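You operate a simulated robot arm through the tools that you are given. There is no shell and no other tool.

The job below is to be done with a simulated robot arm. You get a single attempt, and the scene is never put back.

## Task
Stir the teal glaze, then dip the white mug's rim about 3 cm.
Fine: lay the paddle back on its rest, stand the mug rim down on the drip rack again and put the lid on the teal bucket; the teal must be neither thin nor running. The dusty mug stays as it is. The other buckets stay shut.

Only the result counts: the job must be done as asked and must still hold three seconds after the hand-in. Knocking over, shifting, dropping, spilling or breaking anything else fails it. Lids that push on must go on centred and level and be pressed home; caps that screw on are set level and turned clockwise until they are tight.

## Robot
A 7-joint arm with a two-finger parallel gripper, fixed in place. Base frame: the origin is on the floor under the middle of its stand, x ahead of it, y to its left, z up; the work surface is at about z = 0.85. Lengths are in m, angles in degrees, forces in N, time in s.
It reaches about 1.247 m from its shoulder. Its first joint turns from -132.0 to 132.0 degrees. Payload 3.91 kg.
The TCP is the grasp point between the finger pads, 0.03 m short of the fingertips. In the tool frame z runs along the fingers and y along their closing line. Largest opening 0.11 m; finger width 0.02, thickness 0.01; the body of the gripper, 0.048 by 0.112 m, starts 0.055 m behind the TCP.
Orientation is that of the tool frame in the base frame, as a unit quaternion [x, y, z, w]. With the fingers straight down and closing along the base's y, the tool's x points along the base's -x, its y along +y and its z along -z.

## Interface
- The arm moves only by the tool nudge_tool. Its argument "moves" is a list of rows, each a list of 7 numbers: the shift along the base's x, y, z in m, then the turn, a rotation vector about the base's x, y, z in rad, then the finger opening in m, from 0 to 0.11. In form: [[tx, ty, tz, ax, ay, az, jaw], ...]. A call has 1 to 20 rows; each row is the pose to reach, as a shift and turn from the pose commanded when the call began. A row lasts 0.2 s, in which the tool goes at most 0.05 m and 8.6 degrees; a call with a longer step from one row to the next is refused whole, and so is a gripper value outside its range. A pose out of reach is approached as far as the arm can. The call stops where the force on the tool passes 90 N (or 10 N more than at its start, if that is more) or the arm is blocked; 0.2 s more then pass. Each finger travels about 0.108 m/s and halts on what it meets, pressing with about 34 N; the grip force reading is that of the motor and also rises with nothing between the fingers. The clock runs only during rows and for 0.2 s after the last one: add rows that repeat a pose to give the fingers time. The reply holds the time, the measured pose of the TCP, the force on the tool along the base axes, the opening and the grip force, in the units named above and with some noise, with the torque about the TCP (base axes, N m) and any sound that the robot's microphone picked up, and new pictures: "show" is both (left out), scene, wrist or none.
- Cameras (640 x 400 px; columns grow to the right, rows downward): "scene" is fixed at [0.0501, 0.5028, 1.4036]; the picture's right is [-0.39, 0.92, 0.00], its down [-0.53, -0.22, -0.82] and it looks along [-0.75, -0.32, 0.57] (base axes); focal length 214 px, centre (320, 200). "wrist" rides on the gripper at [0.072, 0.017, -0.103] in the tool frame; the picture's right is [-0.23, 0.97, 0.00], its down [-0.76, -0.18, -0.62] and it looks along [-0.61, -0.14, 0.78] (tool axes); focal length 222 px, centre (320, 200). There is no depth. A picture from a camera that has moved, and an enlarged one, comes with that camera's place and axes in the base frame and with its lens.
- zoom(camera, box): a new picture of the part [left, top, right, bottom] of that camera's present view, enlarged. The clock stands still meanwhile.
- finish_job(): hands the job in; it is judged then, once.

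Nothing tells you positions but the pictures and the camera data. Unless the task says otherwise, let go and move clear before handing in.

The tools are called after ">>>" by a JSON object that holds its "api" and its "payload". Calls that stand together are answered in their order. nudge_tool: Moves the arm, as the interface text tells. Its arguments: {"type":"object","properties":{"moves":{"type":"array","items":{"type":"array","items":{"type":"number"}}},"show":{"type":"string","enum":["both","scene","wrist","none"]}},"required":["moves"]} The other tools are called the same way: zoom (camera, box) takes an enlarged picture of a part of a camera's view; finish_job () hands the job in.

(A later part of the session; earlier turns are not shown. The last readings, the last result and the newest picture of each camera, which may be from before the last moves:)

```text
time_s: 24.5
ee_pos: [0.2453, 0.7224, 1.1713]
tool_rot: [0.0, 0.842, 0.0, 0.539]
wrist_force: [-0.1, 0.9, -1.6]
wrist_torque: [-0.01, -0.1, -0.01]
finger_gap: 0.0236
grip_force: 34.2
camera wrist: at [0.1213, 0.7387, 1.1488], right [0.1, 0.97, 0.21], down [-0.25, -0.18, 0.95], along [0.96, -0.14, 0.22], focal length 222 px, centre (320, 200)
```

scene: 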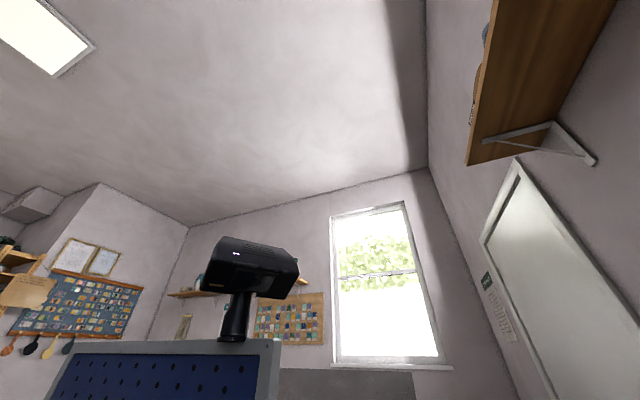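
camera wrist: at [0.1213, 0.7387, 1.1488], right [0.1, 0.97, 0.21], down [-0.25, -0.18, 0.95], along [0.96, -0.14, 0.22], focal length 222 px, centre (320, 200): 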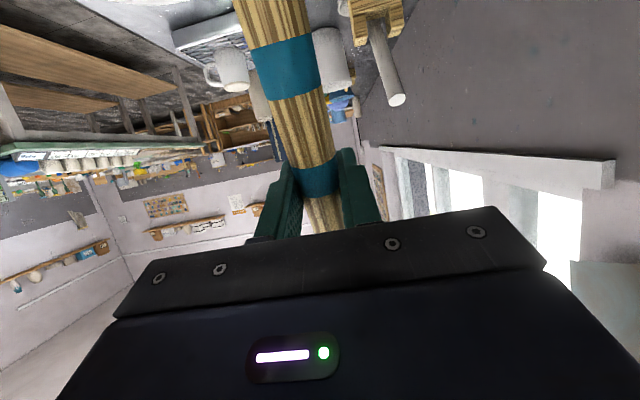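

Still no slip. Now I'll yaw the tool so the hand comes from the robot's side with the blade hanging over the bucket.

>>> {"api": "nudge_tool", "payload": {"moves": [[-0.02, -0.004, 0, 0, 0, 0.1208, 0.0], [-0.04, -0.008, 0, 0, 0, 0.2417, 0.0], [-0.06, -0.012, 0, 0, 0, 0.3625, 0.0], [-0.08, -0.016, 0, 0, 0, 0.4833, 0.0], [-0.1, -0.02, 0, 0, 0, 0.6041, 0.0], [-0.12, -0.024, 0, 0, 0, 0.725, 0.0], [-0.14, -0.028, 0, 0, 0, 0.8458, 0.0], [-0.16, -0.032, 0, 0, 0, 0.9666, 0.0], [-0.18, -0.036, 0, 0, 0, 1.0875, 0.0], [-0.2, -0.04, 0, 0, 0, 1.2083, 0.0], [-0.22, -0.044, 0, 0, 0, 1.3291, 0.0], [-0.24, -0.047, 0, 0, 0, 1.45, 0.0], [-0.255, -0.047, 0, 0, 0, 1.5708, 0.0], [-0.255, -0.047, 0, 0, 0, 1.5708, 0.0]], "show": "wrist"}}

```text
time_s: 27.5
ee_pos: [-0.0108, 0.6754, 1.1734]
tool_rot: [0.596, -0.596, -0.381, -0.38]
wrist_force: [-1.0, -0.7, -2.5]
wrist_torque: [0.08, -0.03, 0.0]
finger_gap: 0.0236
grip_force: 33.4
camera wrist: at [-0.0272, 0.5501, 1.1505], right [-0.97, 0.09, 0.21], down [0.18, -0.24, 0.95], along [0.14, 0.97, 0.22], focal length 222 px, centre (320, 200)
```

wrist: 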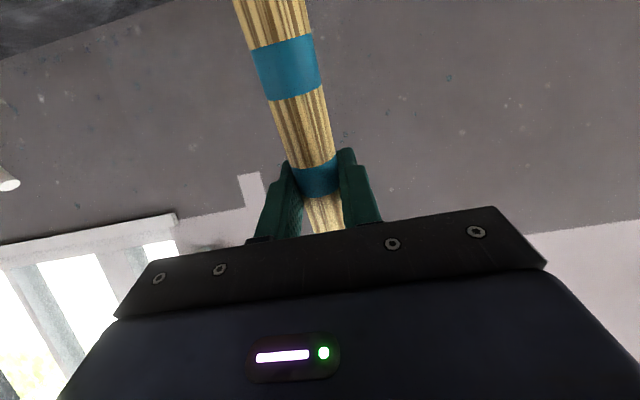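

The paddle is over the bucket. I'll make it steeper (15° lean), centre it and lower the blade into the glaze to about z≈0.58 at the tip.

>>> {"api": "nudge_tool", "payload": {"moves": [[0, 0.005, 0, 0.0873, 0, 0, 0.0], [0, 0.015, 0, 0.1745, 0, 0, 0.0], [0, 0.015, -0.03, 0.1745, 0, 0, 0.0], [0, 0.015, -0.06, 0.1745, 0, 0, 0.0], [0, 0.015, -0.09, 0.1745, 0, 0, 0.0], [0, 0.015, -0.12, 0.1745, 0, 0, 0.0], [0, 0.015, -0.14, 0.1745, 0, 0, 0.0], [0, 0.015, -0.16, 0.1745, 0, 0, 0.0], [0, 0.015, -0.18, 0.1745, 0, 0, 0.0], [0, 0.015, -0.2, 0.1745, 0, 0, 0.0], [0, 0.015, -0.22, 0.1745, 0, 0, 0.0], [0, 0.015, -0.24, 0.1745, 0, 0, 0.0], [0, 0.015, -0.24, 0.1745, 0, 0, 0.0]], "show": "wrist"}}

```text
time_s: 30.3
ee_pos: [-0.0108, 0.6884, 0.9327]
tool_rot: [-0.56, 0.561, 0.431, 0.431]
wrist_force: [0.6, 0.9, -1.4]
wrist_torque: [0.04, -0.03, 0.01]
finger_gap: 0.024
grip_force: 34.4
camera wrist: at [-0.0281, 0.5699, 0.8895], right [-0.97, 0.06, 0.22], down [0.18, -0.41, 0.9], along [0.14, 0.91, 0.39], focal length 222 px, centre (320, 200)
```

wrist: 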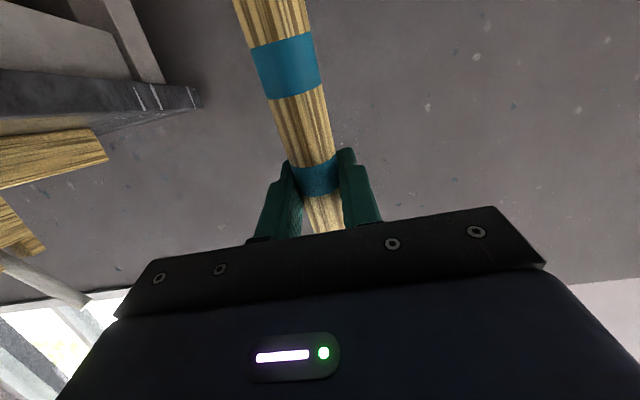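

The blade is in the glaze with no contact force. Now I stir in circles of 4.5 cm radius.

>>> {"api": "nudge_tool", "payload": {"moves": [[0.045, 0, 0, 0, 0, 0, 0], [0.0345, 0.0289, 0, 0, 0, 0, 0], [0.0078, 0.0443, 0, 0, 0, 0, 0], [-0.0225, 0.039, 0, 0, 0, 0, 0], [-0.0423, 0.0154, 0, 0, 0, 0, 0], [-0.0423, -0.0154, 0, 0, 0, 0, 0], [-0.0225, -0.039, 0, 0, 0, 0, 0], [0.0078, -0.0443, 0, 0, 0, 0, 0], [0.0345, -0.0289, 0, 0, 0, 0, 0], [0.045, 0, 0, 0, 0, 0, 0], [0.0345, 0.0289, 0, 0, 0, 0, 0], [0.0078, 0.0443, 0, 0, 0, 0, 0], [-0.0225, 0.039, 0, 0, 0, 0, 0], [-0.0423, 0.0154, 0, 0, 0, 0, 0], [-0.0423, -0.0154, 0, 0, 0, 0, 0], [-0.0225, -0.039, 0, 0, 0, 0, 0], [0.0078, -0.0443, 0, 0, 0, 0, 0], [0.0345, -0.0289, 0, 0, 0, 0, 0], [0.045, 0, 0, 0, 0, 0, 0], [0, 0, 0, 0, 0, 0, 0]], "show": "wrist"}}

```text
time_s: 34.5
ee_pos: [-0.0109, 0.6916, 0.9302]
tool_rot: [0.561, -0.561, -0.431, -0.431]
wrist_force: [-0.2, -0.6, -2.0]
wrist_torque: [0.04, 0.03, -0.02]
finger_gap: 0.0239
grip_force: 34.2
out of reach, approached as far as the arm can: row 1, 2, 10, 19
camera wrist: at [-0.0278, 0.5722, 0.8875], right [-0.97, 0.06, 0.22], down [0.18, -0.41, 0.9], along [0.14, 0.91, 0.39], focal length 222 px, centre (320, 200)
```

wrist: 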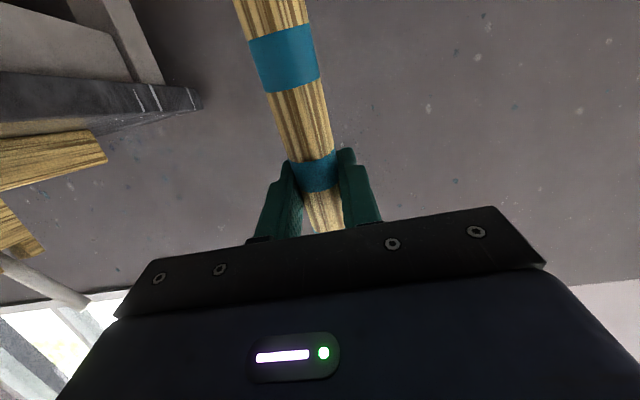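

Some +x points were out of reach and the paddle may have slid a few mm in the grip. I'll check closely, then stir with the circle shifted to -x.

>>> {"api": "zoom", "payload": {"camera": "wrist", "box": [220, 0, 380, 240]}}

```text
1.67 times, centred on (300, 120) of wrist
camera zoom: at [-0.0278, 0.5722, 0.8875], right [-0.97, 0.06, 0.22], down [0.18, -0.41, 0.9], along [0.14, 0.91, 0.39], focal length 370 px, centre (353, 333)
```

zoom: 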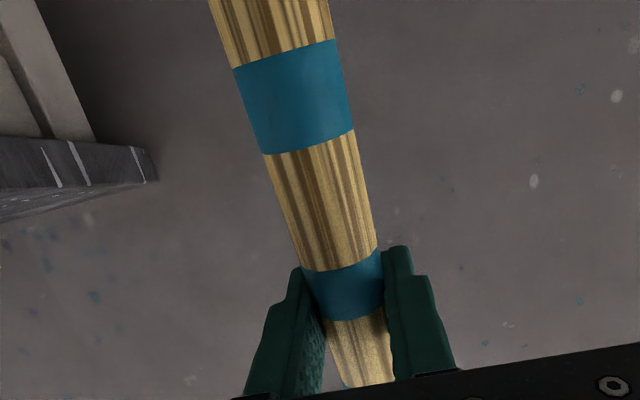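

>>> {"api": "nudge_tool", "payload": {"moves": [[0.022, 0, 0, 0, 0, 0, 0], [0.0145, 0.0289, 0, 0, 0, 0, 0], [-0.006, 0.0443, 0, 0, 0, 0, 0], [-0.031, 0.039, 0, 0, 0, 0, 0], [-0.0477, 0.0154, 0, 0, 0, 0, 0], [-0.0477, -0.0154, 0, 0, 0, 0, 0], [-0.031, -0.039, 0, 0, 0, 0, 0], [-0.006, -0.0443, 0, 0, 0, 0, 0], [0.0145, -0.0289, 0, 0, 0, 0, 0], [0.022, 0, 0, 0, 0, 0, 0], [0.0145, 0.0289, 0, 0, 0, 0, 0], [-0.006, 0.0443, 0, 0, 0, 0, 0], [-0.031, 0.039, 0, 0, 0, 0, 0], [-0.0477, 0.0154, 0, 0, 0, 0, 0], [-0.0477, -0.0154, 0, 0, 0, 0, 0], [-0.031, -0.039, 0, 0, 0, 0, 0], [-0.006, -0.0443, 0, 0, 0, 0, 0], [0.0145, -0.0289, 0, 0, 0, 0, 0], [0.022, 0, 0, 0, 0, 0, 0], [0, 0, 0, 0, 0, 0, 0]], "show": "wrist"}}

>>> {"api": "zoom", "payload": {"camera": "wrist", "box": [220, 0, 380, 240]}}

```text
time_s: 38.7
ee_pos: [-0.0095, 0.6912, 0.9312]
tool_rot: [-0.56, 0.561, 0.431, 0.431]
wrist_force: [-0.5, 0.0, -1.6]
wrist_torque: [0.09, 0.01, 0.0]
finger_gap: 0.0239
grip_force: 34.1
camera wrist: at [-0.0273, 0.5735, 0.8874], right [-0.97, 0.06, 0.22], down [0.18, -0.41, 0.9], along [0.14, 0.91, 0.39], focal length 222 px, centre (320, 200)
```

wrist: 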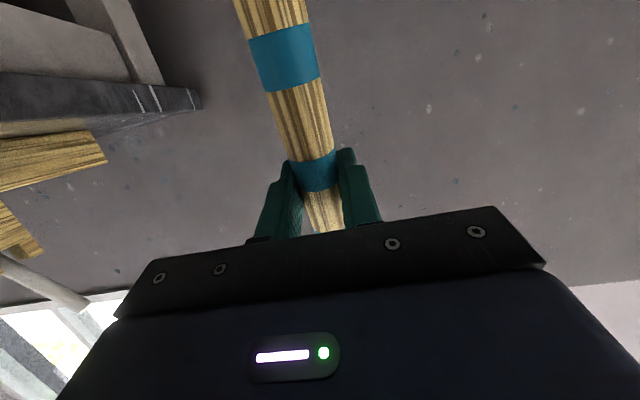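

```text
1.67 times, centred on (300, 120) of wrist
camera zoom: at [-0.0273, 0.5735, 0.8874], right [-0.97, 0.06, 0.22], down [0.18, -0.41, 0.9], along [0.14, 0.91, 0.39], focal length 370 px, centre (353, 333)
```

zoom: 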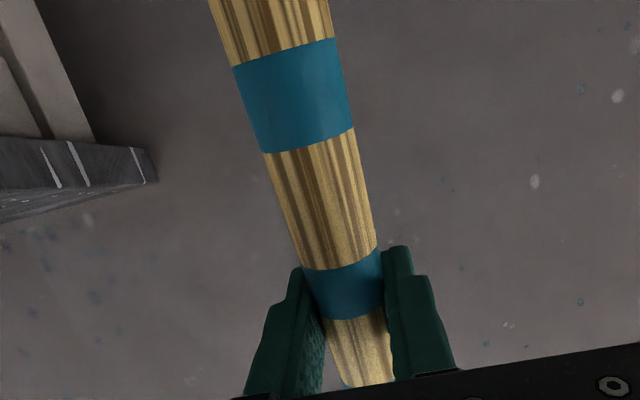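

Hardly any slip now. I'll keep stirring, a little deeper and also reversing direction.

>>> {"api": "nudge_tool", "payload": {"moves": [[0.022, 0, -0.01, 0, 0, 0, 0], [0.0145, 0.0289, -0.02, 0, 0, 0, 0], [-0.006, 0.0443, -0.02, 0, 0, 0, 0], [-0.031, 0.039, -0.02, 0, 0, 0, 0], [-0.0477, 0.0154, -0.02, 0, 0, 0, 0], [-0.0477, -0.0154, -0.02, 0, 0, 0, 0], [-0.031, -0.039, -0.02, 0, 0, 0, 0], [-0.006, -0.0443, -0.02, 0, 0, 0, 0], [0.0145, -0.0289, -0.02, 0, 0, 0, 0], [0.022, 0, -0.02, 0, 0, 0, 0], [0.0145, 0.0289, -0.02, 0, 0, 0, 0], [-0.006, 0.0443, -0.02, 0, 0, 0, 0], [-0.031, 0.039, -0.02, 0, 0, 0, 0], [-0.0477, 0.0154, -0.02, 0, 0, 0, 0], [-0.0477, -0.0154, -0.02, 0, 0, 0, 0], [-0.031, -0.039, -0.02, 0, 0, 0, 0], [-0.006, -0.0443, -0.02, 0, 0, 0, 0], [0.0145, -0.0289, -0.02, 0, 0, 0, 0], [0.022, 0, -0.01, 0, 0, 0, 0], [0, 0, 0, 0, 0, 0, 0]], "show": "none"}}

>>> {"api": "nudge_tool", "payload": {"moves": [[0.022, 0, 0, 0, 0, 0, 0], [0.0145, -0.0289, 0, 0, 0, 0, 0], [-0.006, -0.0443, 0, 0, 0, 0, 0], [-0.031, -0.039, 0, 0, 0, 0, 0], [-0.0477, -0.0154, 0, 0, 0, 0, 0], [-0.0477, 0.0154, 0, 0, 0, 0, 0], [-0.031, 0.039, 0, 0, 0, 0, 0], [-0.006, 0.0443, 0, 0, 0, 0, 0], [0.0145, 0.0289, 0, 0, 0, 0, 0], [0.022, 0, 0, 0, 0, 0, 0], [0.0145, -0.0289, 0, 0, 0, 0, 0], [-0.006, -0.0443, 0, 0, 0, 0, 0], [-0.031, -0.039, 0, 0, 0, 0, 0], [-0.0477, -0.0154, 0, 0, 0, 0, 0], [-0.0477, 0.0154, 0, 0, 0, 0, 0], [-0.031, 0.039, 0, 0, 0, 0, 0], [-0.006, 0.0443, 0, 0, 0, 0, 0], [0.0145, 0.0289, 0, 0, 0, 0, 0], [0.022, 0, 0, 0, 0, 0, 0], [0, 0, 0, 0, 0, 0, 0]], "show": "wrist"}}

>>> {"api": "zoom", "payload": {"camera": "wrist", "box": [220, 0, 380, 240]}}

```text
time_s: 42.9
ee_pos: [-0.0091, 0.6888, 0.9321]
tool_rot: [-0.561, 0.561, 0.431, 0.431]
wrist_force: [0.4, 0.1, -2.1]
wrist_torque: [0.05, 0.0, 0.04]
finger_gap: 0.0238
grip_force: 34.0
out of reach, approached as far as the arm can: row 10
```

```text
time_s: 47.1
ee_pos: [-0.0096, 0.688, 0.9308]
tool_rot: [-0.56, 0.561, 0.431, 0.431]
wrist_force: [0.6, 0.9, -1.4]
wrist_torque: [0.03, -0.01, 0.01]
finger_gap: 0.0236
grip_force: 34.3
camera wrist: at [-0.0267, 0.5704, 0.887], right [-0.97, 0.06, 0.22], down [0.18, -0.41, 0.9], along [0.14, 0.91, 0.39], focal length 222 px, centre (320, 200)
```

wrist: 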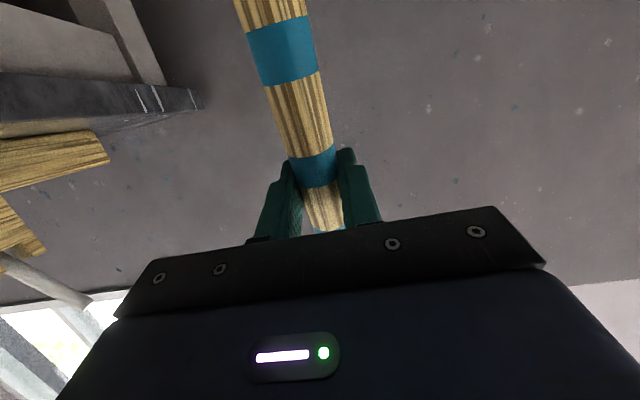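

```text
1.67 times, centred on (300, 120) of wrist
camera zoom: at [-0.0267, 0.5704, 0.887], right [-0.97, 0.06, 0.22], down [0.18, -0.41, 0.9], along [0.14, 0.91, 0.39], focal length 370 px, centre (353, 333)
```

zoom: 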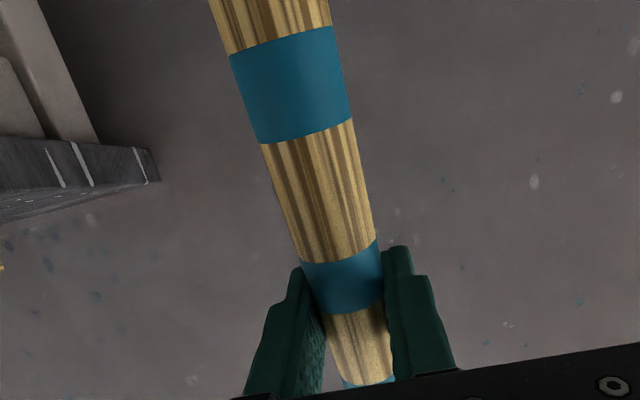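

About 16 s of stirring so far with small slip. Two more sets to be thorough, with a slightly smaller ellipse.

>>> {"api": "nudge_tool", "payload": {"moves": [[0.016, 0, 0, 0, 0, 0, 0], [0.01, 0.0289, 0, 0, 0, 0, 0], [-0.008, 0.042, 0, 0, 0, 0, 0], [-0.031, 0.038, 0, 0, 0, 0, 0], [-0.0477, 0.0154, 0, 0, 0, 0, 0], [-0.0477, -0.0154, 0, 0, 0, 0, 0], [-0.031, -0.038, 0, 0, 0, 0, 0], [-0.008, -0.042, 0, 0, 0, 0, 0], [0.01, -0.0289, 0, 0, 0, 0, 0], [0.016, 0, 0, 0, 0, 0, 0], [0.01, 0.0289, 0, 0, 0, 0, 0], [-0.008, 0.042, 0, 0, 0, 0, 0], [-0.031, 0.038, 0, 0, 0, 0, 0], [-0.0477, 0.0154, 0, 0, 0, 0, 0], [-0.0477, -0.0154, 0, 0, 0, 0, 0], [-0.031, -0.038, 0, 0, 0, 0, 0], [-0.008, -0.042, 0, 0, 0, 0, 0], [0.01, -0.0289, 0, 0, 0, 0, 0], [0.016, 0, 0, 0, 0, 0, 0], [0, 0, 0, 0, 0, 0, 0]], "show": "none"}}

>>> {"api": "nudge_tool", "payload": {"moves": [[0.016, 0, 0.01, 0, 0, 0, 0], [0.01, 0.0289, 0.01, 0, 0, 0, 0], [-0.008, 0.042, 0.01, 0, 0, 0, 0], [-0.031, 0.038, 0.01, 0, 0, 0, 0], [-0.0477, 0.0154, 0.01, 0, 0, 0, 0], [-0.0477, -0.0154, 0.01, 0, 0, 0, 0], [-0.031, -0.038, 0.01, 0, 0, 0, 0], [-0.008, -0.042, 0.01, 0, 0, 0, 0], [0.01, -0.0289, 0.01, 0, 0, 0, 0], [0.016, 0, 0, 0, 0, 0, 0], [0.01, 0.0289, 0, 0, 0, 0, 0], [-0.008, 0.042, 0, 0, 0, 0, 0], [-0.031, 0.038, 0, 0, 0, 0, 0], [-0.0477, 0.0154, 0, 0, 0, 0, 0], [-0.0477, -0.0154, 0, 0, 0, 0, 0], [-0.031, -0.038, 0, 0, 0, 0, 0], [-0.008, -0.042, 0, 0, 0, 0, 0], [0.01, -0.0289, 0, 0, 0, 0, 0], [0.005, 0, 0, 0, 0, 0, 0], [0, 0, 0, 0, 0, 0, 0]], "show": "wrist"}}

>>> {"api": "zoom", "payload": {"camera": "wrist", "box": [220, 0, 380, 240]}}

```text
time_s: 51.3
ee_pos: [-0.0112, 0.688, 0.9306]
tool_rot: [-0.56, 0.561, 0.431, 0.431]
wrist_force: [-0.1, -0.8, -1.4]
wrist_torque: [0.05, -0.02, 0.01]
finger_gap: 0.0237
grip_force: 33.9
```

```text
time_s: 55.5
ee_pos: [-0.0084, 0.6907, 0.9314]
tool_rot: [-0.56, 0.561, 0.431, 0.431]
wrist_force: [-0.1, 0.2, -1.9]
wrist_torque: [0.09, -0.03, 0.01]
finger_gap: 0.0236
grip_force: 34.2
camera wrist: at [-0.0268, 0.5724, 0.8873], right [-0.97, 0.06, 0.22], down [0.18, -0.41, 0.9], along [0.14, 0.91, 0.39], focal length 222 px, centre (320, 200)
```

wrist: 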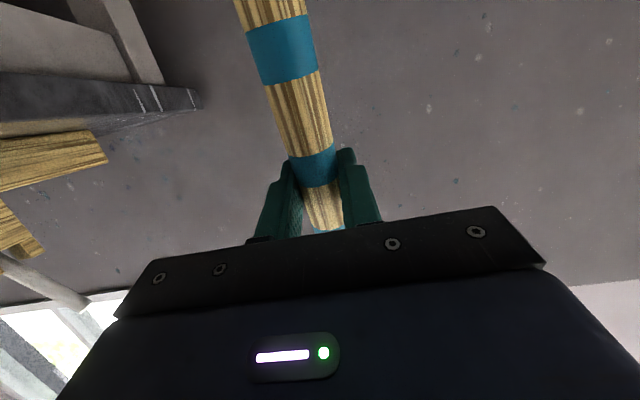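

```text
1.67 times, centred on (300, 120) of wrist
camera zoom: at [-0.0268, 0.5724, 0.8873], right [-0.97, 0.06, 0.22], down [0.18, -0.41, 0.9], along [0.14, 0.91, 0.39], focal length 370 px, centre (353, 333)
```

zoom: 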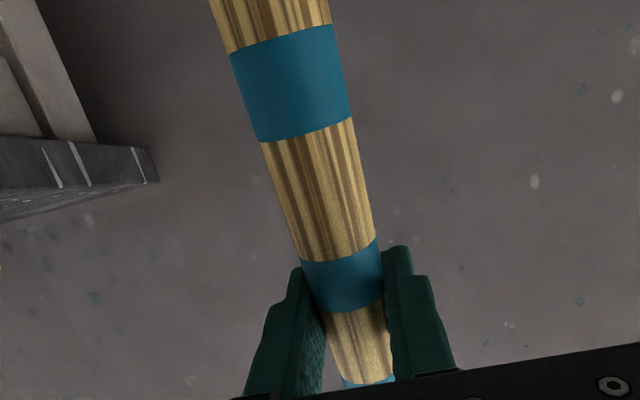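

Stirred about 24 s; total slip is only about 6 mm. I'll lift the blade just above the glaze, still inside the bucket, and let it drip.

>>> {"api": "nudge_tool", "payload": {"moves": [[0, 0, 0.03, 0, 0, 0, 0], [0, 0, 0.06, 0, 0, 0, 0], [0, 0, 0.09, 0, 0, 0, 0], [0, 0, 0.12, 0, 0, 0, 0], [0, 0, 0.15, 0, 0, 0, 0], [0, 0, 0.16, 0, 0, 0, 0], [0, 0, 0.16, 0, 0, 0, 0], [0, 0, 0.16, 0, 0, 0, 0], [0, 0, 0.16, 0, 0, 0, 0], [0, 0, 0.16, 0, 0, 0, 0], [0, 0, 0.16, 0, 0, 0, 0], [0, 0, 0.16, 0, 0, 0, 0], [0, 0, 0.16, 0, 0, 0, 0], [0, 0, 0.16, 0, 0, 0, 0], [0, 0, 0.16, 0, 0, 0, 0], [0, 0, 0.16, 0, 0, 0, 0], [0, 0, 0.16, 0, 0, 0, 0], [0, 0, 0.16, 0, 0, 0, 0], [0, 0, 0.16, 0, 0, 0, 0], [0, 0, 0.16, 0, 0, 0, 0]], "show": "wrist"}}

```text
time_s: 59.7
ee_pos: [-0.0091, 0.6922, 1.0891]
tool_rot: [0.561, -0.56, -0.432, -0.431]
wrist_force: [0.7, -0.1, -2.2]
wrist_torque: [0.08, 0.02, 0.02]
finger_gap: 0.0236
grip_force: 33.9
camera wrist: at [-0.0261, 0.5732, 1.0461], right [-0.97, 0.06, 0.22], down [0.18, -0.41, 0.9], along [0.14, 0.91, 0.39], focal length 222 px, centre (320, 200)
```

wrist: 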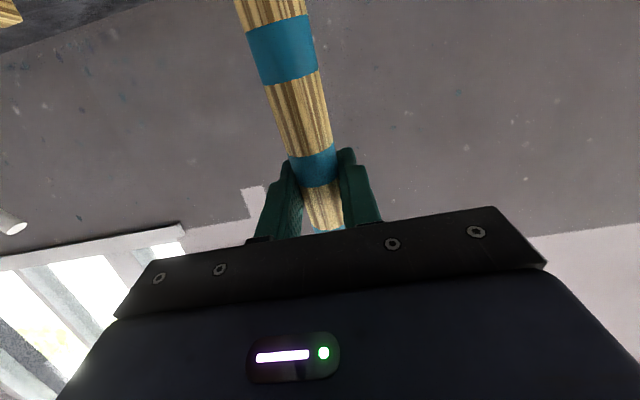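

I'll raise it clear of the rim, undo the extra tilt, and hold a moment more.

>>> {"api": "nudge_tool", "payload": {"moves": [[0, 0, 0, 0, 0, 0, 0], [0, 0, 0, 0, 0, 0, 0], [0, 0, 0, 0, 0, 0, 0], [0, 0, 0, 0, 0, 0, 0], [0, 0, 0, 0, 0, 0, 0], [0, 0, 0.03, 0, 0, 0, 0], [0, 0, 0.06, 0, 0, 0, 0], [0, -0.005, 0.085, -0.0873, 0, 0, 0], [0, -0.015, 0.085, -0.1745, 0, 0, 0], [0, -0.015, 0.085, -0.1745, 0, 0, 0]], "show": "none"}}

>>> {"api": "nudge_tool", "payload": {"moves": [[0.015, 0, 0, 0, 0, -0.1208, 0.0], [0.035, 0.004, 0, 0, 0, -0.2417, 0.0], [0.055, 0.008, 0, 0, 0, -0.3625, 0.0], [0.075, 0.012, 0, 0, 0, -0.4833, 0.0], [0.095, 0.016, 0, 0, 0, -0.6041, 0.0], [0.115, 0.02, 0, 0, 0, -0.725, 0.0], [0.135, 0.024, 0, 0, 0, -0.8458, 0.0], [0.155, 0.028, 0, 0, 0, -0.9666, 0.0], [0.175, 0.032, 0, 0, 0, -1.0875, 0.0], [0.195, 0.036, 0, 0, 0, -1.2083, 0.0], [0.215, 0.04, 0, 0, 0, -1.3291, 0.0], [0.235, 0.044, 0, 0, 0, -1.45, 0.0], [0.255, 0.047, 0, 0, 0, -1.5708, 0.0], [0.255, 0.047, 0, 0, 0, -1.5708, 0.0]], "show": "wrist"}}

```text
time_s: 61.9
ee_pos: [-0.0099, 0.6775, 1.1748]
tool_rot: [-0.595, 0.598, 0.379, 0.381]
wrist_force: [0.1, 0.4, -2.0]
wrist_torque: [0.13, 0.02, 0.01]
finger_gap: 0.0237
grip_force: 34.3
```

```text
time_s: 64.9
ee_pos: [0.245, 0.7218, 1.1759]
tool_rot: [0.001, 0.843, 0.0, 0.538]
wrist_force: [0.2, -0.8, -2.3]
wrist_torque: [-0.02, -0.12, 0.01]
finger_gap: 0.024
grip_force: 34.0
camera wrist: at [0.1215, 0.7387, 1.1535], right [0.1, 0.97, 0.21], down [-0.24, -0.18, 0.95], along [0.96, -0.14, 0.22], focal length 222 px, centre (320, 200)
```

wrist: 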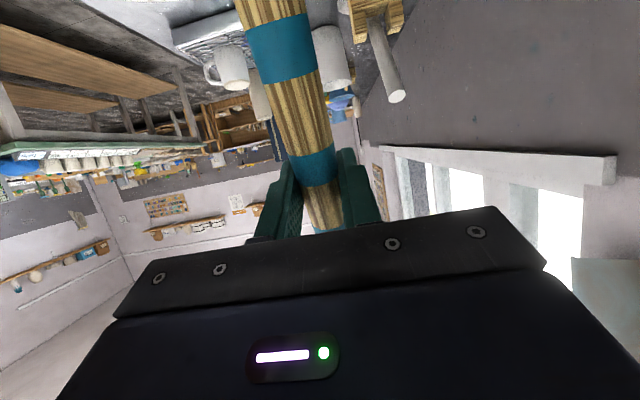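

Reversing the pitch and moving back over the rest (TCP x≈0.602 to make up for the slip).

>>> {"api": "nudge_tool", "payload": {"moves": [[0.0357, 0, 0, 0, 0.1134, 0, 0.0], [0.0714, 0, 0, 0, 0.2269, 0, 0.0], [0.1071, 0, 0, 0, 0.3403, 0, 0.0], [0.1428, 0, 0, 0, 0.4538, 0, 0.0], [0.1785, 0, 0, 0, 0.5672, 0, 0.0], [0.2142, 0, 0, 0, 0.6807, 0, 0.0], [0.2499, 0, 0, 0, 0.7941, 0, 0.0], [0.2856, 0, 0, 0, 0.9076, 0, 0.0], [0.3213, 0.001, 0, 0, 1.021, 0, 0.0], [0.3565, 0.0015, 0, 0, 1.1345, 0, 0.0], [0.3565, 0.0015, -0.04, 0, 1.1345, 0, 0.0], [0.3565, 0.0015, -0.08, 0, 1.1345, 0, 0.0], [0.3565, 0.0015, -0.12, 0, 1.1345, 0, 0.0], [0.3565, 0.0015, -0.16, 0, 1.1345, 0, 0.0], [0.3565, 0.0015, -0.19, 0, 1.1345, 0, 0.0], [0.3565, 0.0015, -0.19, 0, 1.1345, 0, 0.0]], "show": "wrist"}}

```text
time_s: 68.3
ee_pos: [0.6004, 0.7233, 0.9849]
tool_rot: [0.0, 1.0, 0.001, 0.001]
wrist_force: [-1.1, 0.0, -1.0]
wrist_torque: [0.0, -0.29, 0.02]
finger_gap: 0.0238
grip_force: 33.9
camera wrist: at [0.5282, 0.7401, 1.0877], right [0.23, 0.97, 0.0], down [0.76, -0.18, 0.62], along [0.61, -0.14, -0.78], focal length 222 px, centre (320, 200)
```

wrist: 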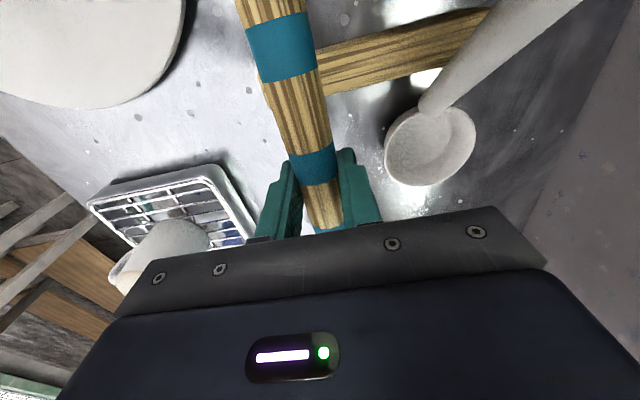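

Over the rest and level. I'll lower slowly to the original height while watching the force.

>>> {"api": "nudge_tool", "payload": {"moves": [[0.001, 0, -0.025, 0, 0, 0, 0.0], [0.001, 0, -0.045, 0, 0, 0, 0.0], [0.001, 0, -0.058, 0, 0, 0, 0.0], [0.001, 0, -0.064, 0, 0, 0, 0.0], [0.001, 0, -0.068, 0, 0, 0, 0.0], [0.001, 0, -0.07, 0, 0, 0, 0.0], [0.001, 0, -0.07, 0, 0, 0, 0.0]], "show": "wrist"}}

>>> {"api": "zoom", "payload": {"camera": "wrist", "box": [220, 0, 380, 240]}}

```text
time_s: 69.9
ee_pos: [0.6006, 0.7244, 0.9158]
tool_rot: [0.0, 1.0, -0.001, 0.001]
wrist_force: [-3.6, -0.6, 6.1]
wrist_torque: [0.03, 1.05, 0.07]
finger_gap: 0.0238
grip_force: 33.6
camera wrist: at [0.5286, 0.741, 1.019], right [0.23, 0.97, 0.0], down [0.76, -0.18, 0.62], along [0.61, -0.14, -0.78], focal length 222 px, centre (320, 200)
```

wrist: 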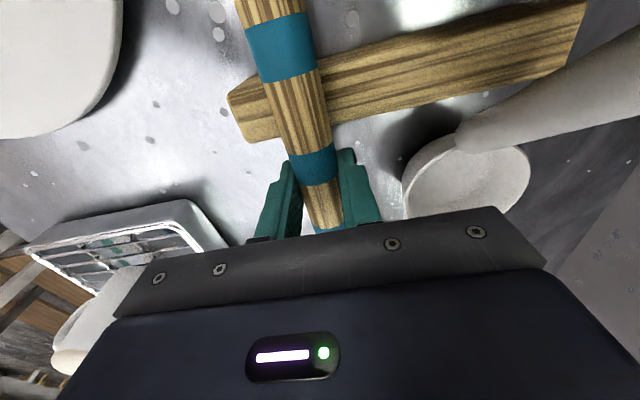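

```text
1.67 times, centred on (300, 120) of wrist
camera zoom: at [0.5286, 0.741, 1.019], right [0.23, 0.97, 0.0], down [0.76, -0.18, 0.62], along [0.61, -0.14, -0.78], focal length 370 px, centre (353, 333)
```

zoom: 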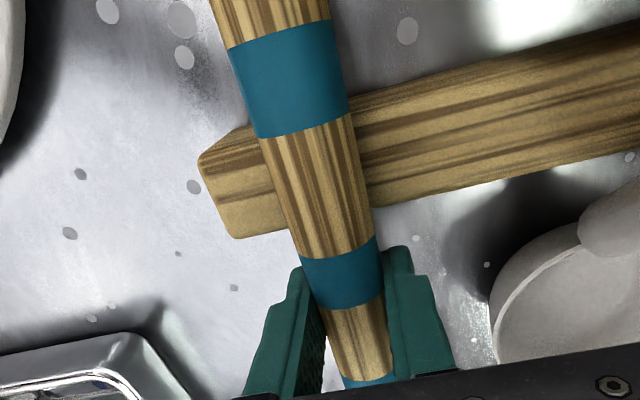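

Both bars are now bearing the paddle (about 8 N). I'll open the fingers and rise.

>>> {"api": "nudge_tool", "payload": {"moves": [[0, 0, -0.001, 0, 0, 0, 0.0], [0, 0, -0.001, 0, 0, 0, 0.03], [0, 0, -0.001, 0, 0, 0, 0.04], [0, 0, -0.001, 0, 0, 0, 0.05], [0, 0, -0.001, 0, 0, 0, 0.05], [0, 0, 0.02, 0, 0, 0, 0.05], [0, 0, 0.06, 0, 0, 0, 0.05], [0, 0, 0.1, 0, 0, 0, 0.05], [0, 0, 0.14, 0, 0, 0, 0.05], [0, 0, 0.18, 0, 0, 0, 0.05], [0, 0, 0.18, 0, 0, 0, 0.05]], "show": "wrist"}}

>>> {"api": "zoom", "payload": {"camera": "wrist", "box": [200, 0, 460, 200]}}

```text
time_s: 72.3
ee_pos: [0.6005, 0.7253, 1.0949]
tool_rot: [0.0, 1.0, 0.0, 0.0]
wrist_force: [-0.4, 0.3, 0.0]
wrist_torque: [-0.02, 0.0, 0.05]
finger_gap: 0.0501
grip_force: 0.0
camera wrist: at [0.5291, 0.7424, 1.1976], right [0.23, 0.97, 0.0], down [0.76, -0.18, 0.62], along [0.61, -0.14, -0.78], focal length 222 px, centre (320, 200)
```

wrist: 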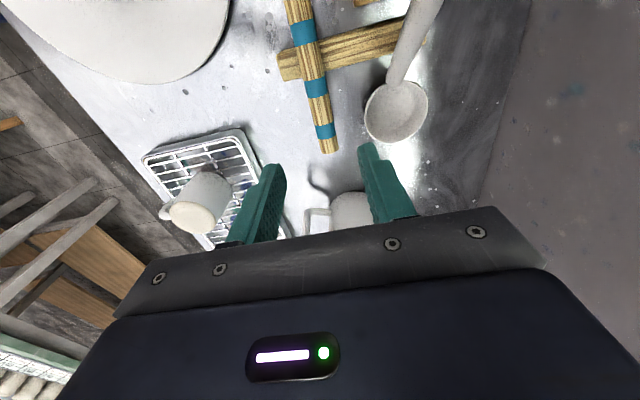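

```text
2.00 times, centred on (330, 100) of wrist
camera zoom: at [0.5291, 0.7424, 1.1976], right [0.23, 0.97, 0.0], down [0.76, -0.18, 0.62], along [0.61, -0.14, -0.78], focal length 444 px, centre (300, 400)
```

zoom: 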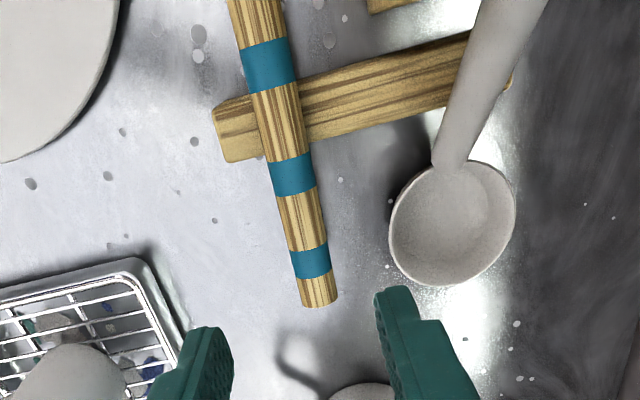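

The paddle is back across its rest as before. Next I'll go and look at the stirred glaze and measure its surface height.

>>> {"api": "nudge_tool", "payload": {"moves": [[-0.038, -0.021, 0.008, 0, 0, 0.1208, 0.05], [-0.077, -0.042, 0.016, 0, 0, 0.2417, 0.05], [-0.115, -0.063, 0.024, 0, 0, 0.3625, 0.06], [-0.154, -0.084, 0.032, 0, 0, 0.4833, 0.07], [-0.192, -0.105, 0.04, 0, 0, 0.6041, 0.08], [-0.231, -0.126, 0.048, 0, 0, 0.725, 0.09], [-0.269, -0.147, 0.056, 0, 0, 0.8458, 0.1], [-0.308, -0.168, 0.064, 0, 0, 0.9666, 0.11], [-0.346, -0.189, 0.072, 0, 0, 1.0875, 0.11], [-0.385, -0.21, 0.08, 0, 0, 1.2083, 0.11], [-0.423, -0.231, 0.088, 0, 0, 1.3291, 0.11], [-0.462, -0.252, 0.096, 0, 0, 1.45, 0.11], [-0.5, -0.275, 0.105, 0, 0, 1.5708, 0.11], [-0.5, -0.275, 0.105, 0, 0, 1.5708, 0.11]], "show": "wrist"}}

>>> {"api": "zoom", "payload": {"camera": "wrist", "box": [300, 40, 500, 190]}}

>>> {"api": "zoom", "payload": {"camera": "wrist", "box": [60, 140, 320, 280]}}

```text
time_s: 75.3
ee_pos: [0.1018, 0.4461, 1.2002]
tool_rot: [-0.707, 0.707, 0.002, 0.0]
wrist_force: [1.2, -0.3, 0.6]
wrist_torque: [-0.01, 0.02, 0.02]
finger_gap: 0.1101
grip_force: 0.1
camera wrist: at [0.0853, 0.3726, 1.3033], right [-0.97, 0.23, 0.0], down [0.18, 0.76, 0.62], along [0.14, 0.61, -0.78], focal length 222 px, centre (320, 200)
```

wrist: 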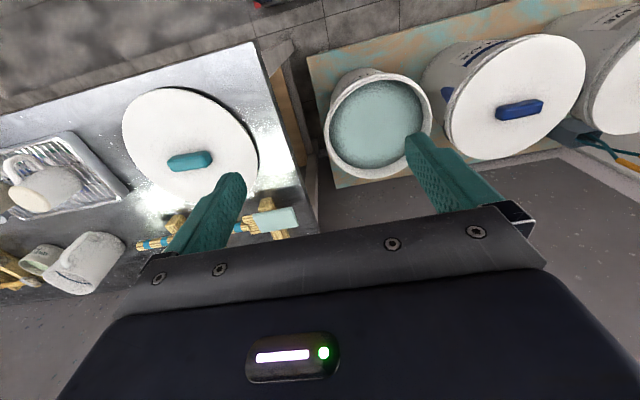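

```text
2.67 times, centred on (400, 115) of wrist
camera zoom: at [0.0853, 0.3726, 1.3033], right [-0.97, 0.23, 0.0], down [0.18, 0.76, 0.62], along [0.14, 0.61, -0.78], focal length 592 px, centre (107, 427)
```

zoom: 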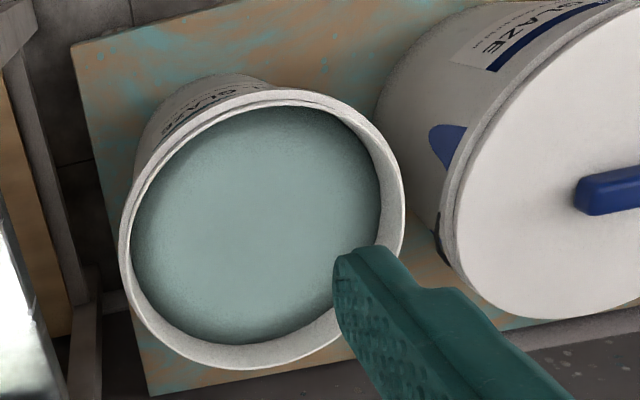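

```text
2.46 times, centred on (190, 210) of wrist
camera zoom: at [0.0853, 0.3726, 1.3033], right [-0.97, 0.23, 0.0], down [0.18, 0.76, 0.62], along [0.14, 0.61, -0.78], focal length 547 px, centre (640, 175)
```

zoom: 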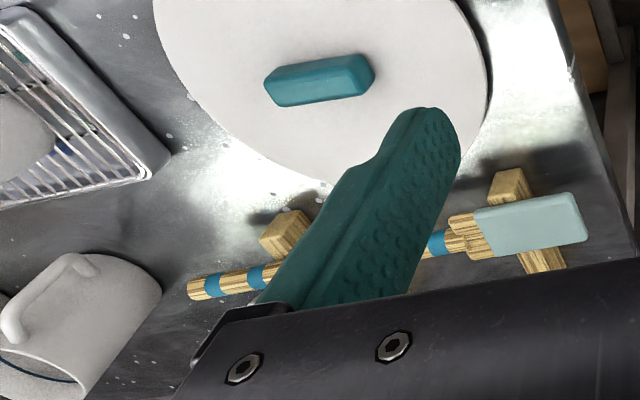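

The blade is coated and lies back on its rest. For the dip depth and later the lid I need the bucket's centre and glaze level accurately, so I'll tilt the tool so that the camera looks straight down on the bucket.

>>> {"api": "nudge_tool", "payload": {"moves": [[-0.02, 0.03, -0.02, -0.11, 0, 0, 0.11], [-0.04, 0.06, -0.04, -0.22, 0, 0, 0.11], [-0.06, 0.09, -0.06, -0.33, 0, 0, 0.11], [-0.08, 0.12, -0.08, -0.44, 0, 0, 0.11], [-0.09, 0.14, -0.1, -0.55, 0, 0, 0.11], [-0.1, 0.16, -0.12, -0.673, 0, 0, 0.11], [-0.1, 0.16, -0.12, -0.673, 0, 0, 0.11]], "show": "both"}}

```text
time_s: 76.9
ee_pos: [0.0012, 0.6091, 1.0811]
tool_rot: [-0.668, 0.668, -0.233, -0.232]
wrist_force: [0.1, 0.5, 0.0]
wrist_torque: [0.04, -0.04, -0.01]
finger_gap: 0.11
grip_force: 0.1
camera wrist: at [-0.0149, 0.6162, 1.2069], right [-0.97, 0.18, -0.14], down [0.18, 0.98, 0.01], along [0.14, -0.01, -0.99], focal length 222 px, centre (320, 200)
```

scene: 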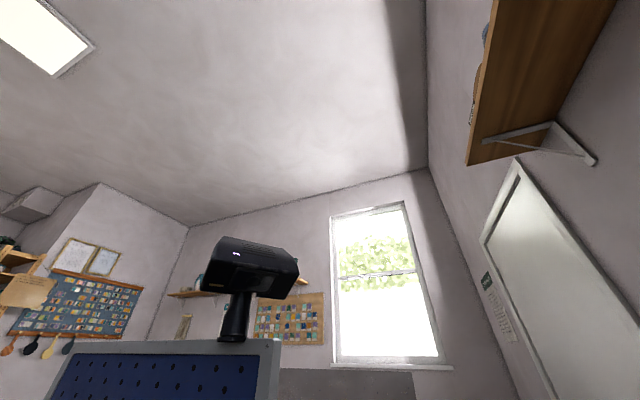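
wrist: 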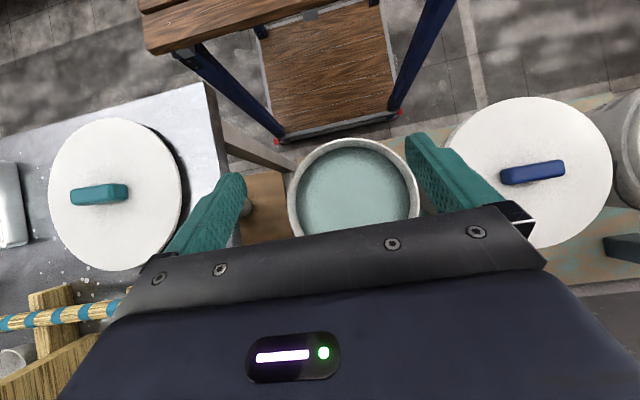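

The bucket is partly hidden by the hand; I'll shift the camera 8.5 cm in +y to see the whole rim.

>>> {"api": "nudge_tool", "payload": {"moves": [[0, 0.04, 0, 0, 0, 0, 0.11], [0, 0.085, 0, 0, 0, 0, 0.11], [0, 0.085, 0, 0, 0, 0, 0.11]], "show": "wrist"}}

>>> {"api": "zoom", "payload": {"camera": "wrist", "box": [260, 70, 452, 190]}}

```text
time_s: 77.7
ee_pos: [0.0055, 0.6944, 1.0809]
tool_rot: [0.668, -0.668, 0.233, 0.232]
wrist_force: [0.4, -0.6, -0.7]
wrist_torque: [0.01, 0.0, -0.01]
finger_gap: 0.1098
grip_force: 0.1
camera wrist: at [-0.0121, 0.7019, 1.2076], right [-0.97, 0.18, -0.14], down [0.18, 0.98, 0.01], along [0.14, -0.01, -0.99], focal length 222 px, centre (320, 200)
```

wrist: 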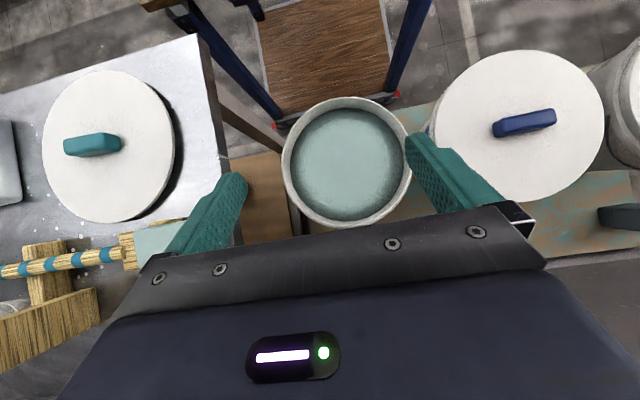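

```text
3.33 times, centred on (356, 130) of wrist
camera zoom: at [-0.0121, 0.7019, 1.2076], right [-0.97, 0.18, -0.14], down [0.18, 0.98, 0.01], along [0.14, -0.01, -0.99], focal length 740 px, centre (200, 433)
```

zoom: 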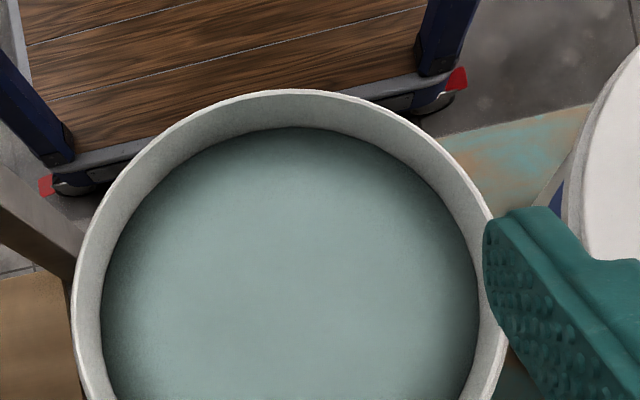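

>>> {"api": "zoom", "payload": {"camera": "wrist", "box": [240, 85, 460, 235]}}

>>> {"api": "zoom", "payload": {"camera": "wrist", "box": [20, 50, 240, 230]}}

```text
2.67 times, centred on (350, 160) of wrist
camera zoom: at [-0.0121, 0.7019, 1.2076], right [-0.97, 0.18, -0.14], down [0.18, 0.98, 0.01], along [0.14, -0.01, -0.99], focal length 592 px, centre (240, 307)
```

zoom: 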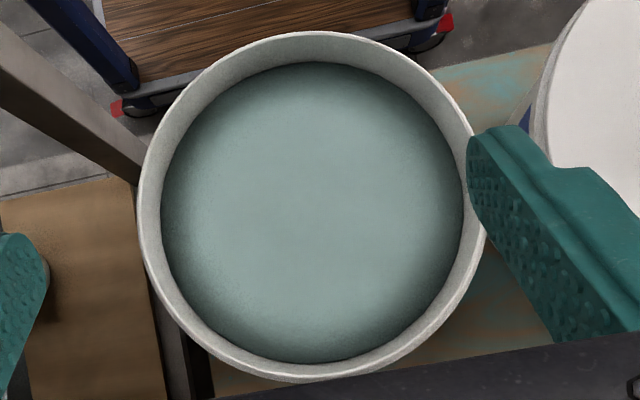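

```text
2.22 times, centred on (130, 140) of wrist
camera zoom: at [-0.0121, 0.7019, 1.2076], right [-0.97, 0.18, -0.14], down [0.18, 0.98, 0.01], along [0.14, -0.01, -0.99], focal length 494 px, centre (742, 333)
```

zoom: 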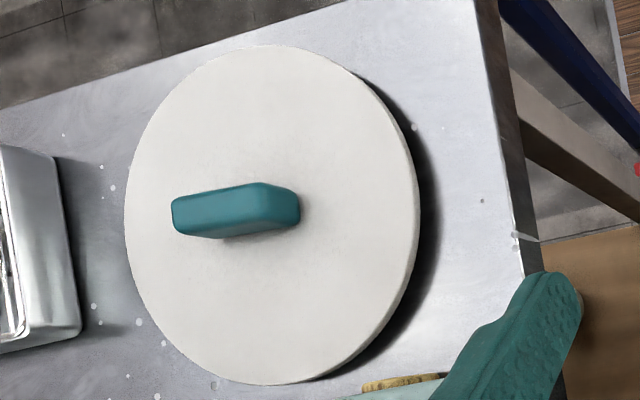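

From here the rim centre is about (-0.012, 0.63). To fix heights I'll take another straight-down view from x≈0.2 with the fingers closed, seeing both lid and bucket.

>>> {"api": "nudge_tool", "payload": {"moves": [[0.04, 0, 0, 0, 0, 0, 0.08], [0.08, 0, 0, 0, 0, 0, 0.06], [0.12, 0, 0, 0, 0, 0, 0.04], [0.16, 0, 0, 0, 0, 0, 0.02], [0.2, 0, 0, 0, 0, 0, 0.0], [0.2, 0, 0, 0, 0, 0, 0.0], [0.2, 0, 0, 0, 0, 0, 0.0]], "show": "wrist"}}

>>> {"api": "zoom", "payload": {"camera": "wrist", "box": [350, 60, 550, 210]}}

>>> {"api": "zoom", "payload": {"camera": "wrist", "box": [90, 40, 310, 230]}}

```text
time_s: 79.3
ee_pos: [0.2038, 0.6926, 1.081]
tool_rot: [-0.667, 0.668, -0.233, -0.233]
wrist_force: [-0.5, -0.2, -0.5]
wrist_torque: [-0.02, -0.02, -0.03]
finger_gap: 0.0001
grip_force: 33.7
camera wrist: at [0.187, 0.7003, 1.2077], right [-0.97, 0.18, -0.14], down [0.18, 0.98, 0.01], along [0.14, -0.01, -0.99], focal length 222 px, centre (320, 200)
```

wrist: 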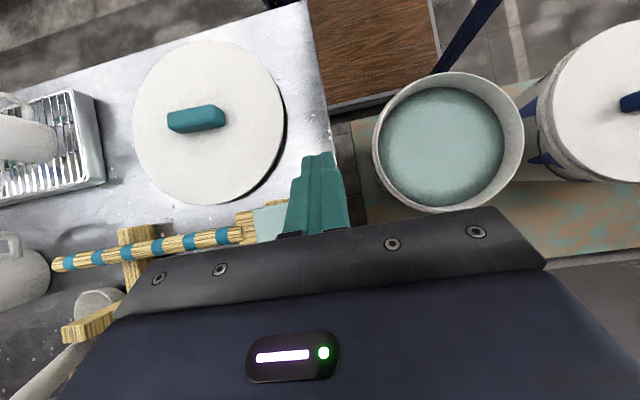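

```text
2.67 times, centred on (450, 135) of wrist
camera zoom: at [0.187, 0.7003, 1.2077], right [-0.97, 0.18, -0.14], down [0.18, 0.98, 0.01], along [0.14, -0.01, -0.99], focal length 592 px, centre (-27, 373)
```

zoom: 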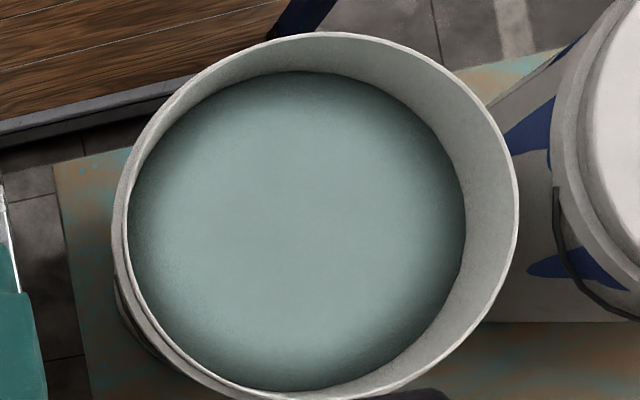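

```text
2.11 times, centred on (200, 135) of wrist
camera zoom: at [0.187, 0.7003, 1.2077], right [-0.97, 0.18, -0.14], down [0.18, 0.98, 0.01], along [0.14, -0.01, -0.99], focal length 468 px, centre (573, 337)
```

zoom: 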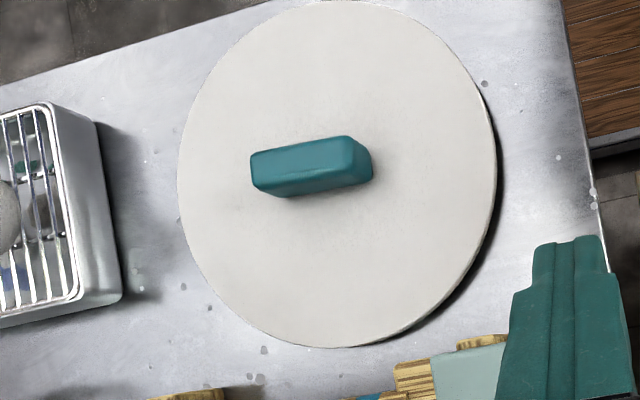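

The rim comes to about (-0.009, 0.631, 0.750) with radius ≈0.132, glaze surface at z≈0.710. Now a straight-down view of the white mug and rack.

>>> {"api": "nudge_tool", "payload": {"moves": [[0.043, -0.008, 0.004, 0, 0, 0, 0.0], [0.086, -0.016, 0.008, 0, 0, 0, 0.0], [0.129, -0.025, 0.012, 0, 0, 0, 0.0], [0.172, -0.033, 0.016, 0, 0, 0, 0.02], [0.215, -0.042, 0.02, 0, 0, 0, 0.04], [0.258, -0.05, 0.024, 0, 0, 0, 0.06], [0.301, -0.058, 0.028, 0, 0, 0, 0.08], [0.344, -0.067, 0.032, 0, 0, 0, 0.1], [0.387, -0.075, 0.036, 0, 0, 0, 0.11], [0.43, -0.083, 0.04, 0, 0, 0, 0.11], [0.473, -0.092, 0.044, 0, 0, 0, 0.11], [0.513, -0.1, 0.045, 0, 0, 0, 0.11], [0.513, -0.1, 0.045, 0, 0, 0, 0.11]], "show": "wrist"}}

>>> {"api": "zoom", "payload": {"camera": "wrist", "box": [220, 40, 420, 220]}}

```text
time_s: 82.1
ee_pos: [0.7166, 0.5928, 1.1254]
tool_rot: [0.668, -0.667, 0.233, 0.233]
wrist_force: [-0.8, 0.5, 0.6]
wrist_torque: [0.0, -0.01, -0.01]
finger_gap: 0.1101
grip_force: 0.0
camera wrist: at [0.6991, 0.6006, 1.2522], right [-0.97, 0.18, -0.14], down [0.18, 0.98, 0.01], along [0.14, -0.01, -0.99], focal length 222 px, centre (320, 200)
```

wrist: 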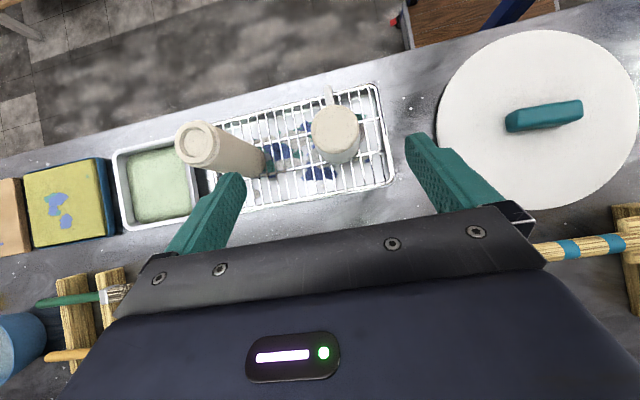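

```text
2.22 times, centred on (320, 130) of wrist
camera zoom: at [0.6991, 0.6006, 1.2522], right [-0.97, 0.18, -0.14], down [0.18, 0.98, 0.01], along [0.14, -0.01, -0.99], focal length 494 px, centre (320, 356)
```

zoom: 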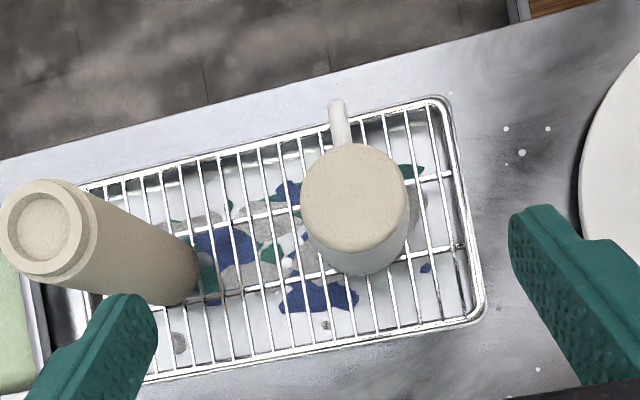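

The mug base is centred at about (0.7055, 0.507), top z≈0.955, rack top z≈0.887, handle pointing to -y. I'll straighten the tool and hover over the mug.

>>> {"api": "nudge_tool", "payload": {"moves": [[-0.002, -0.014, 0, 0.112, 0, 0, 0.11], [-0.004, -0.028, -0.01, 0.224, 0, 0, 0.11], [-0.006, -0.043, -0.02, 0.336, 0, 0, 0.11], [-0.008, -0.057, -0.035, 0.448, 0, 0, 0.11], [-0.01, -0.072, -0.05, 0.56, 0, 0, 0.11], [-0.011, -0.086, -0.065, 0.673, 0, 0, 0.11], [-0.011, -0.086, -0.065, 0.673, 0, 0, 0.11], [-0.011, -0.086, -0.065, 0.673, 0, 0, 0.11]], "show": "wrist"}}

>>> {"api": "zoom", "payload": {"camera": "wrist", "box": [220, 80, 440, 240]}}

```text
time_s: 83.9
ee_pos: [0.7039, 0.5071, 1.0633]
tool_rot: [0.707, -0.707, -0.001, -0.001]
wrist_force: [1.1, 1.1, 0.3]
wrist_torque: [0.0, 0.0, 0.01]
finger_gap: 0.1102
grip_force: 0.0
camera wrist: at [0.6873, 0.4342, 1.1653], right [-0.97, 0.23, 0.0], down [0.18, 0.76, 0.62], along [0.14, 0.61, -0.78], focal length 222 px, centre (320, 200)
```

wrist: 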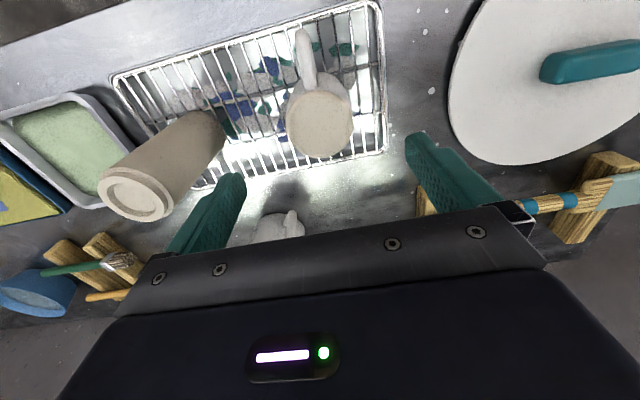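

```text
2.50 times, centred on (330, 160) of wrist
camera zoom: at [0.6873, 0.4342, 1.1653], right [-0.97, 0.23, 0.0], down [0.18, 0.76, 0.62], along [0.14, 0.61, -0.78], focal length 555 px, centre (295, 300)
```

zoom: 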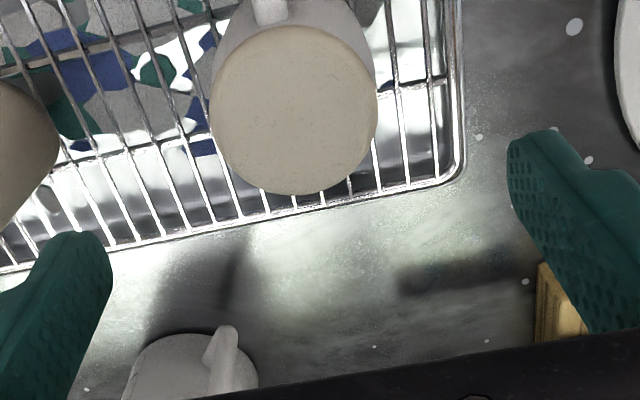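

Alignment is confirmed within about 1.5 mm. I'll descend and grip the upper 3 cm of the mug.

>>> {"api": "nudge_tool", "payload": {"moves": [[0.0015, 0.0005, -0.03, 0, 0, 0, 0.11], [0.0015, 0.0005, -0.06, 0, 0, 0, 0.11], [0.0015, 0.0005, -0.085, 0, 0, 0, 0.11], [0.0015, 0.0005, -0.1, 0, 0, 0, 0.11], [0.0015, 0.0005, -0.108, 0, 0, 0, 0.11], [0.0015, 0.0005, -0.108, 0, 0, 0, 0.1], [0.0015, 0.0005, -0.108, 0, 0, 0, 0.09], [0.0015, 0.0005, -0.108, 0, 0, 0, 0.082], [0.0015, 0.0005, -0.108, 0, 0, 0, 0.076], [0.0015, 0.0005, -0.108, 0, 0, 0, 0.07], [0.0015, 0.0005, -0.108, 0, 0, 0, 0.064], [0.0015, 0.0005, -0.108, 0, 0, 0, 0.05], [0.0015, 0.0005, -0.108, 0, 0, 0, 0.03], [0.0015, 0.0005, -0.108, 0, 0, 0, 0.0], [0.0015, 0.0005, -0.108, 0, 0, 0, 0.0]], "show": "wrist"}}

```text
time_s: 87.1
ee_pos: [0.7045, 0.5091, 0.9529]
tool_rot: [0.707, -0.707, -0.002, 0.0]
wrist_force: [0.7, 1.7, 0.6]
wrist_torque: [-0.02, 0.0, -0.03]
finger_gap: 0.066
grip_force: 34.3
camera wrist: at [0.6884, 0.4358, 1.0565], right [-0.97, 0.23, 0.0], down [0.18, 0.76, 0.62], along [0.14, 0.61, -0.78], focal length 222 px, centre (320, 200)
```

wrist: 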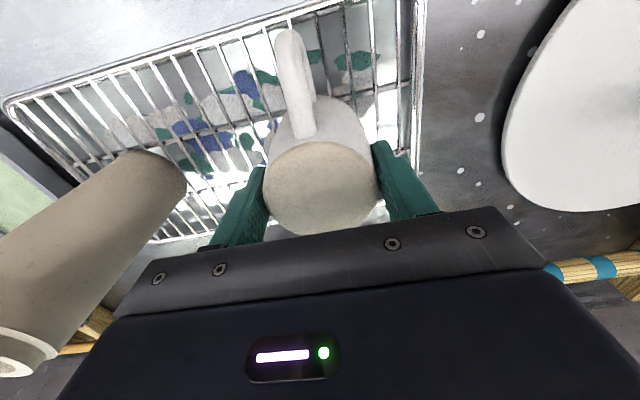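

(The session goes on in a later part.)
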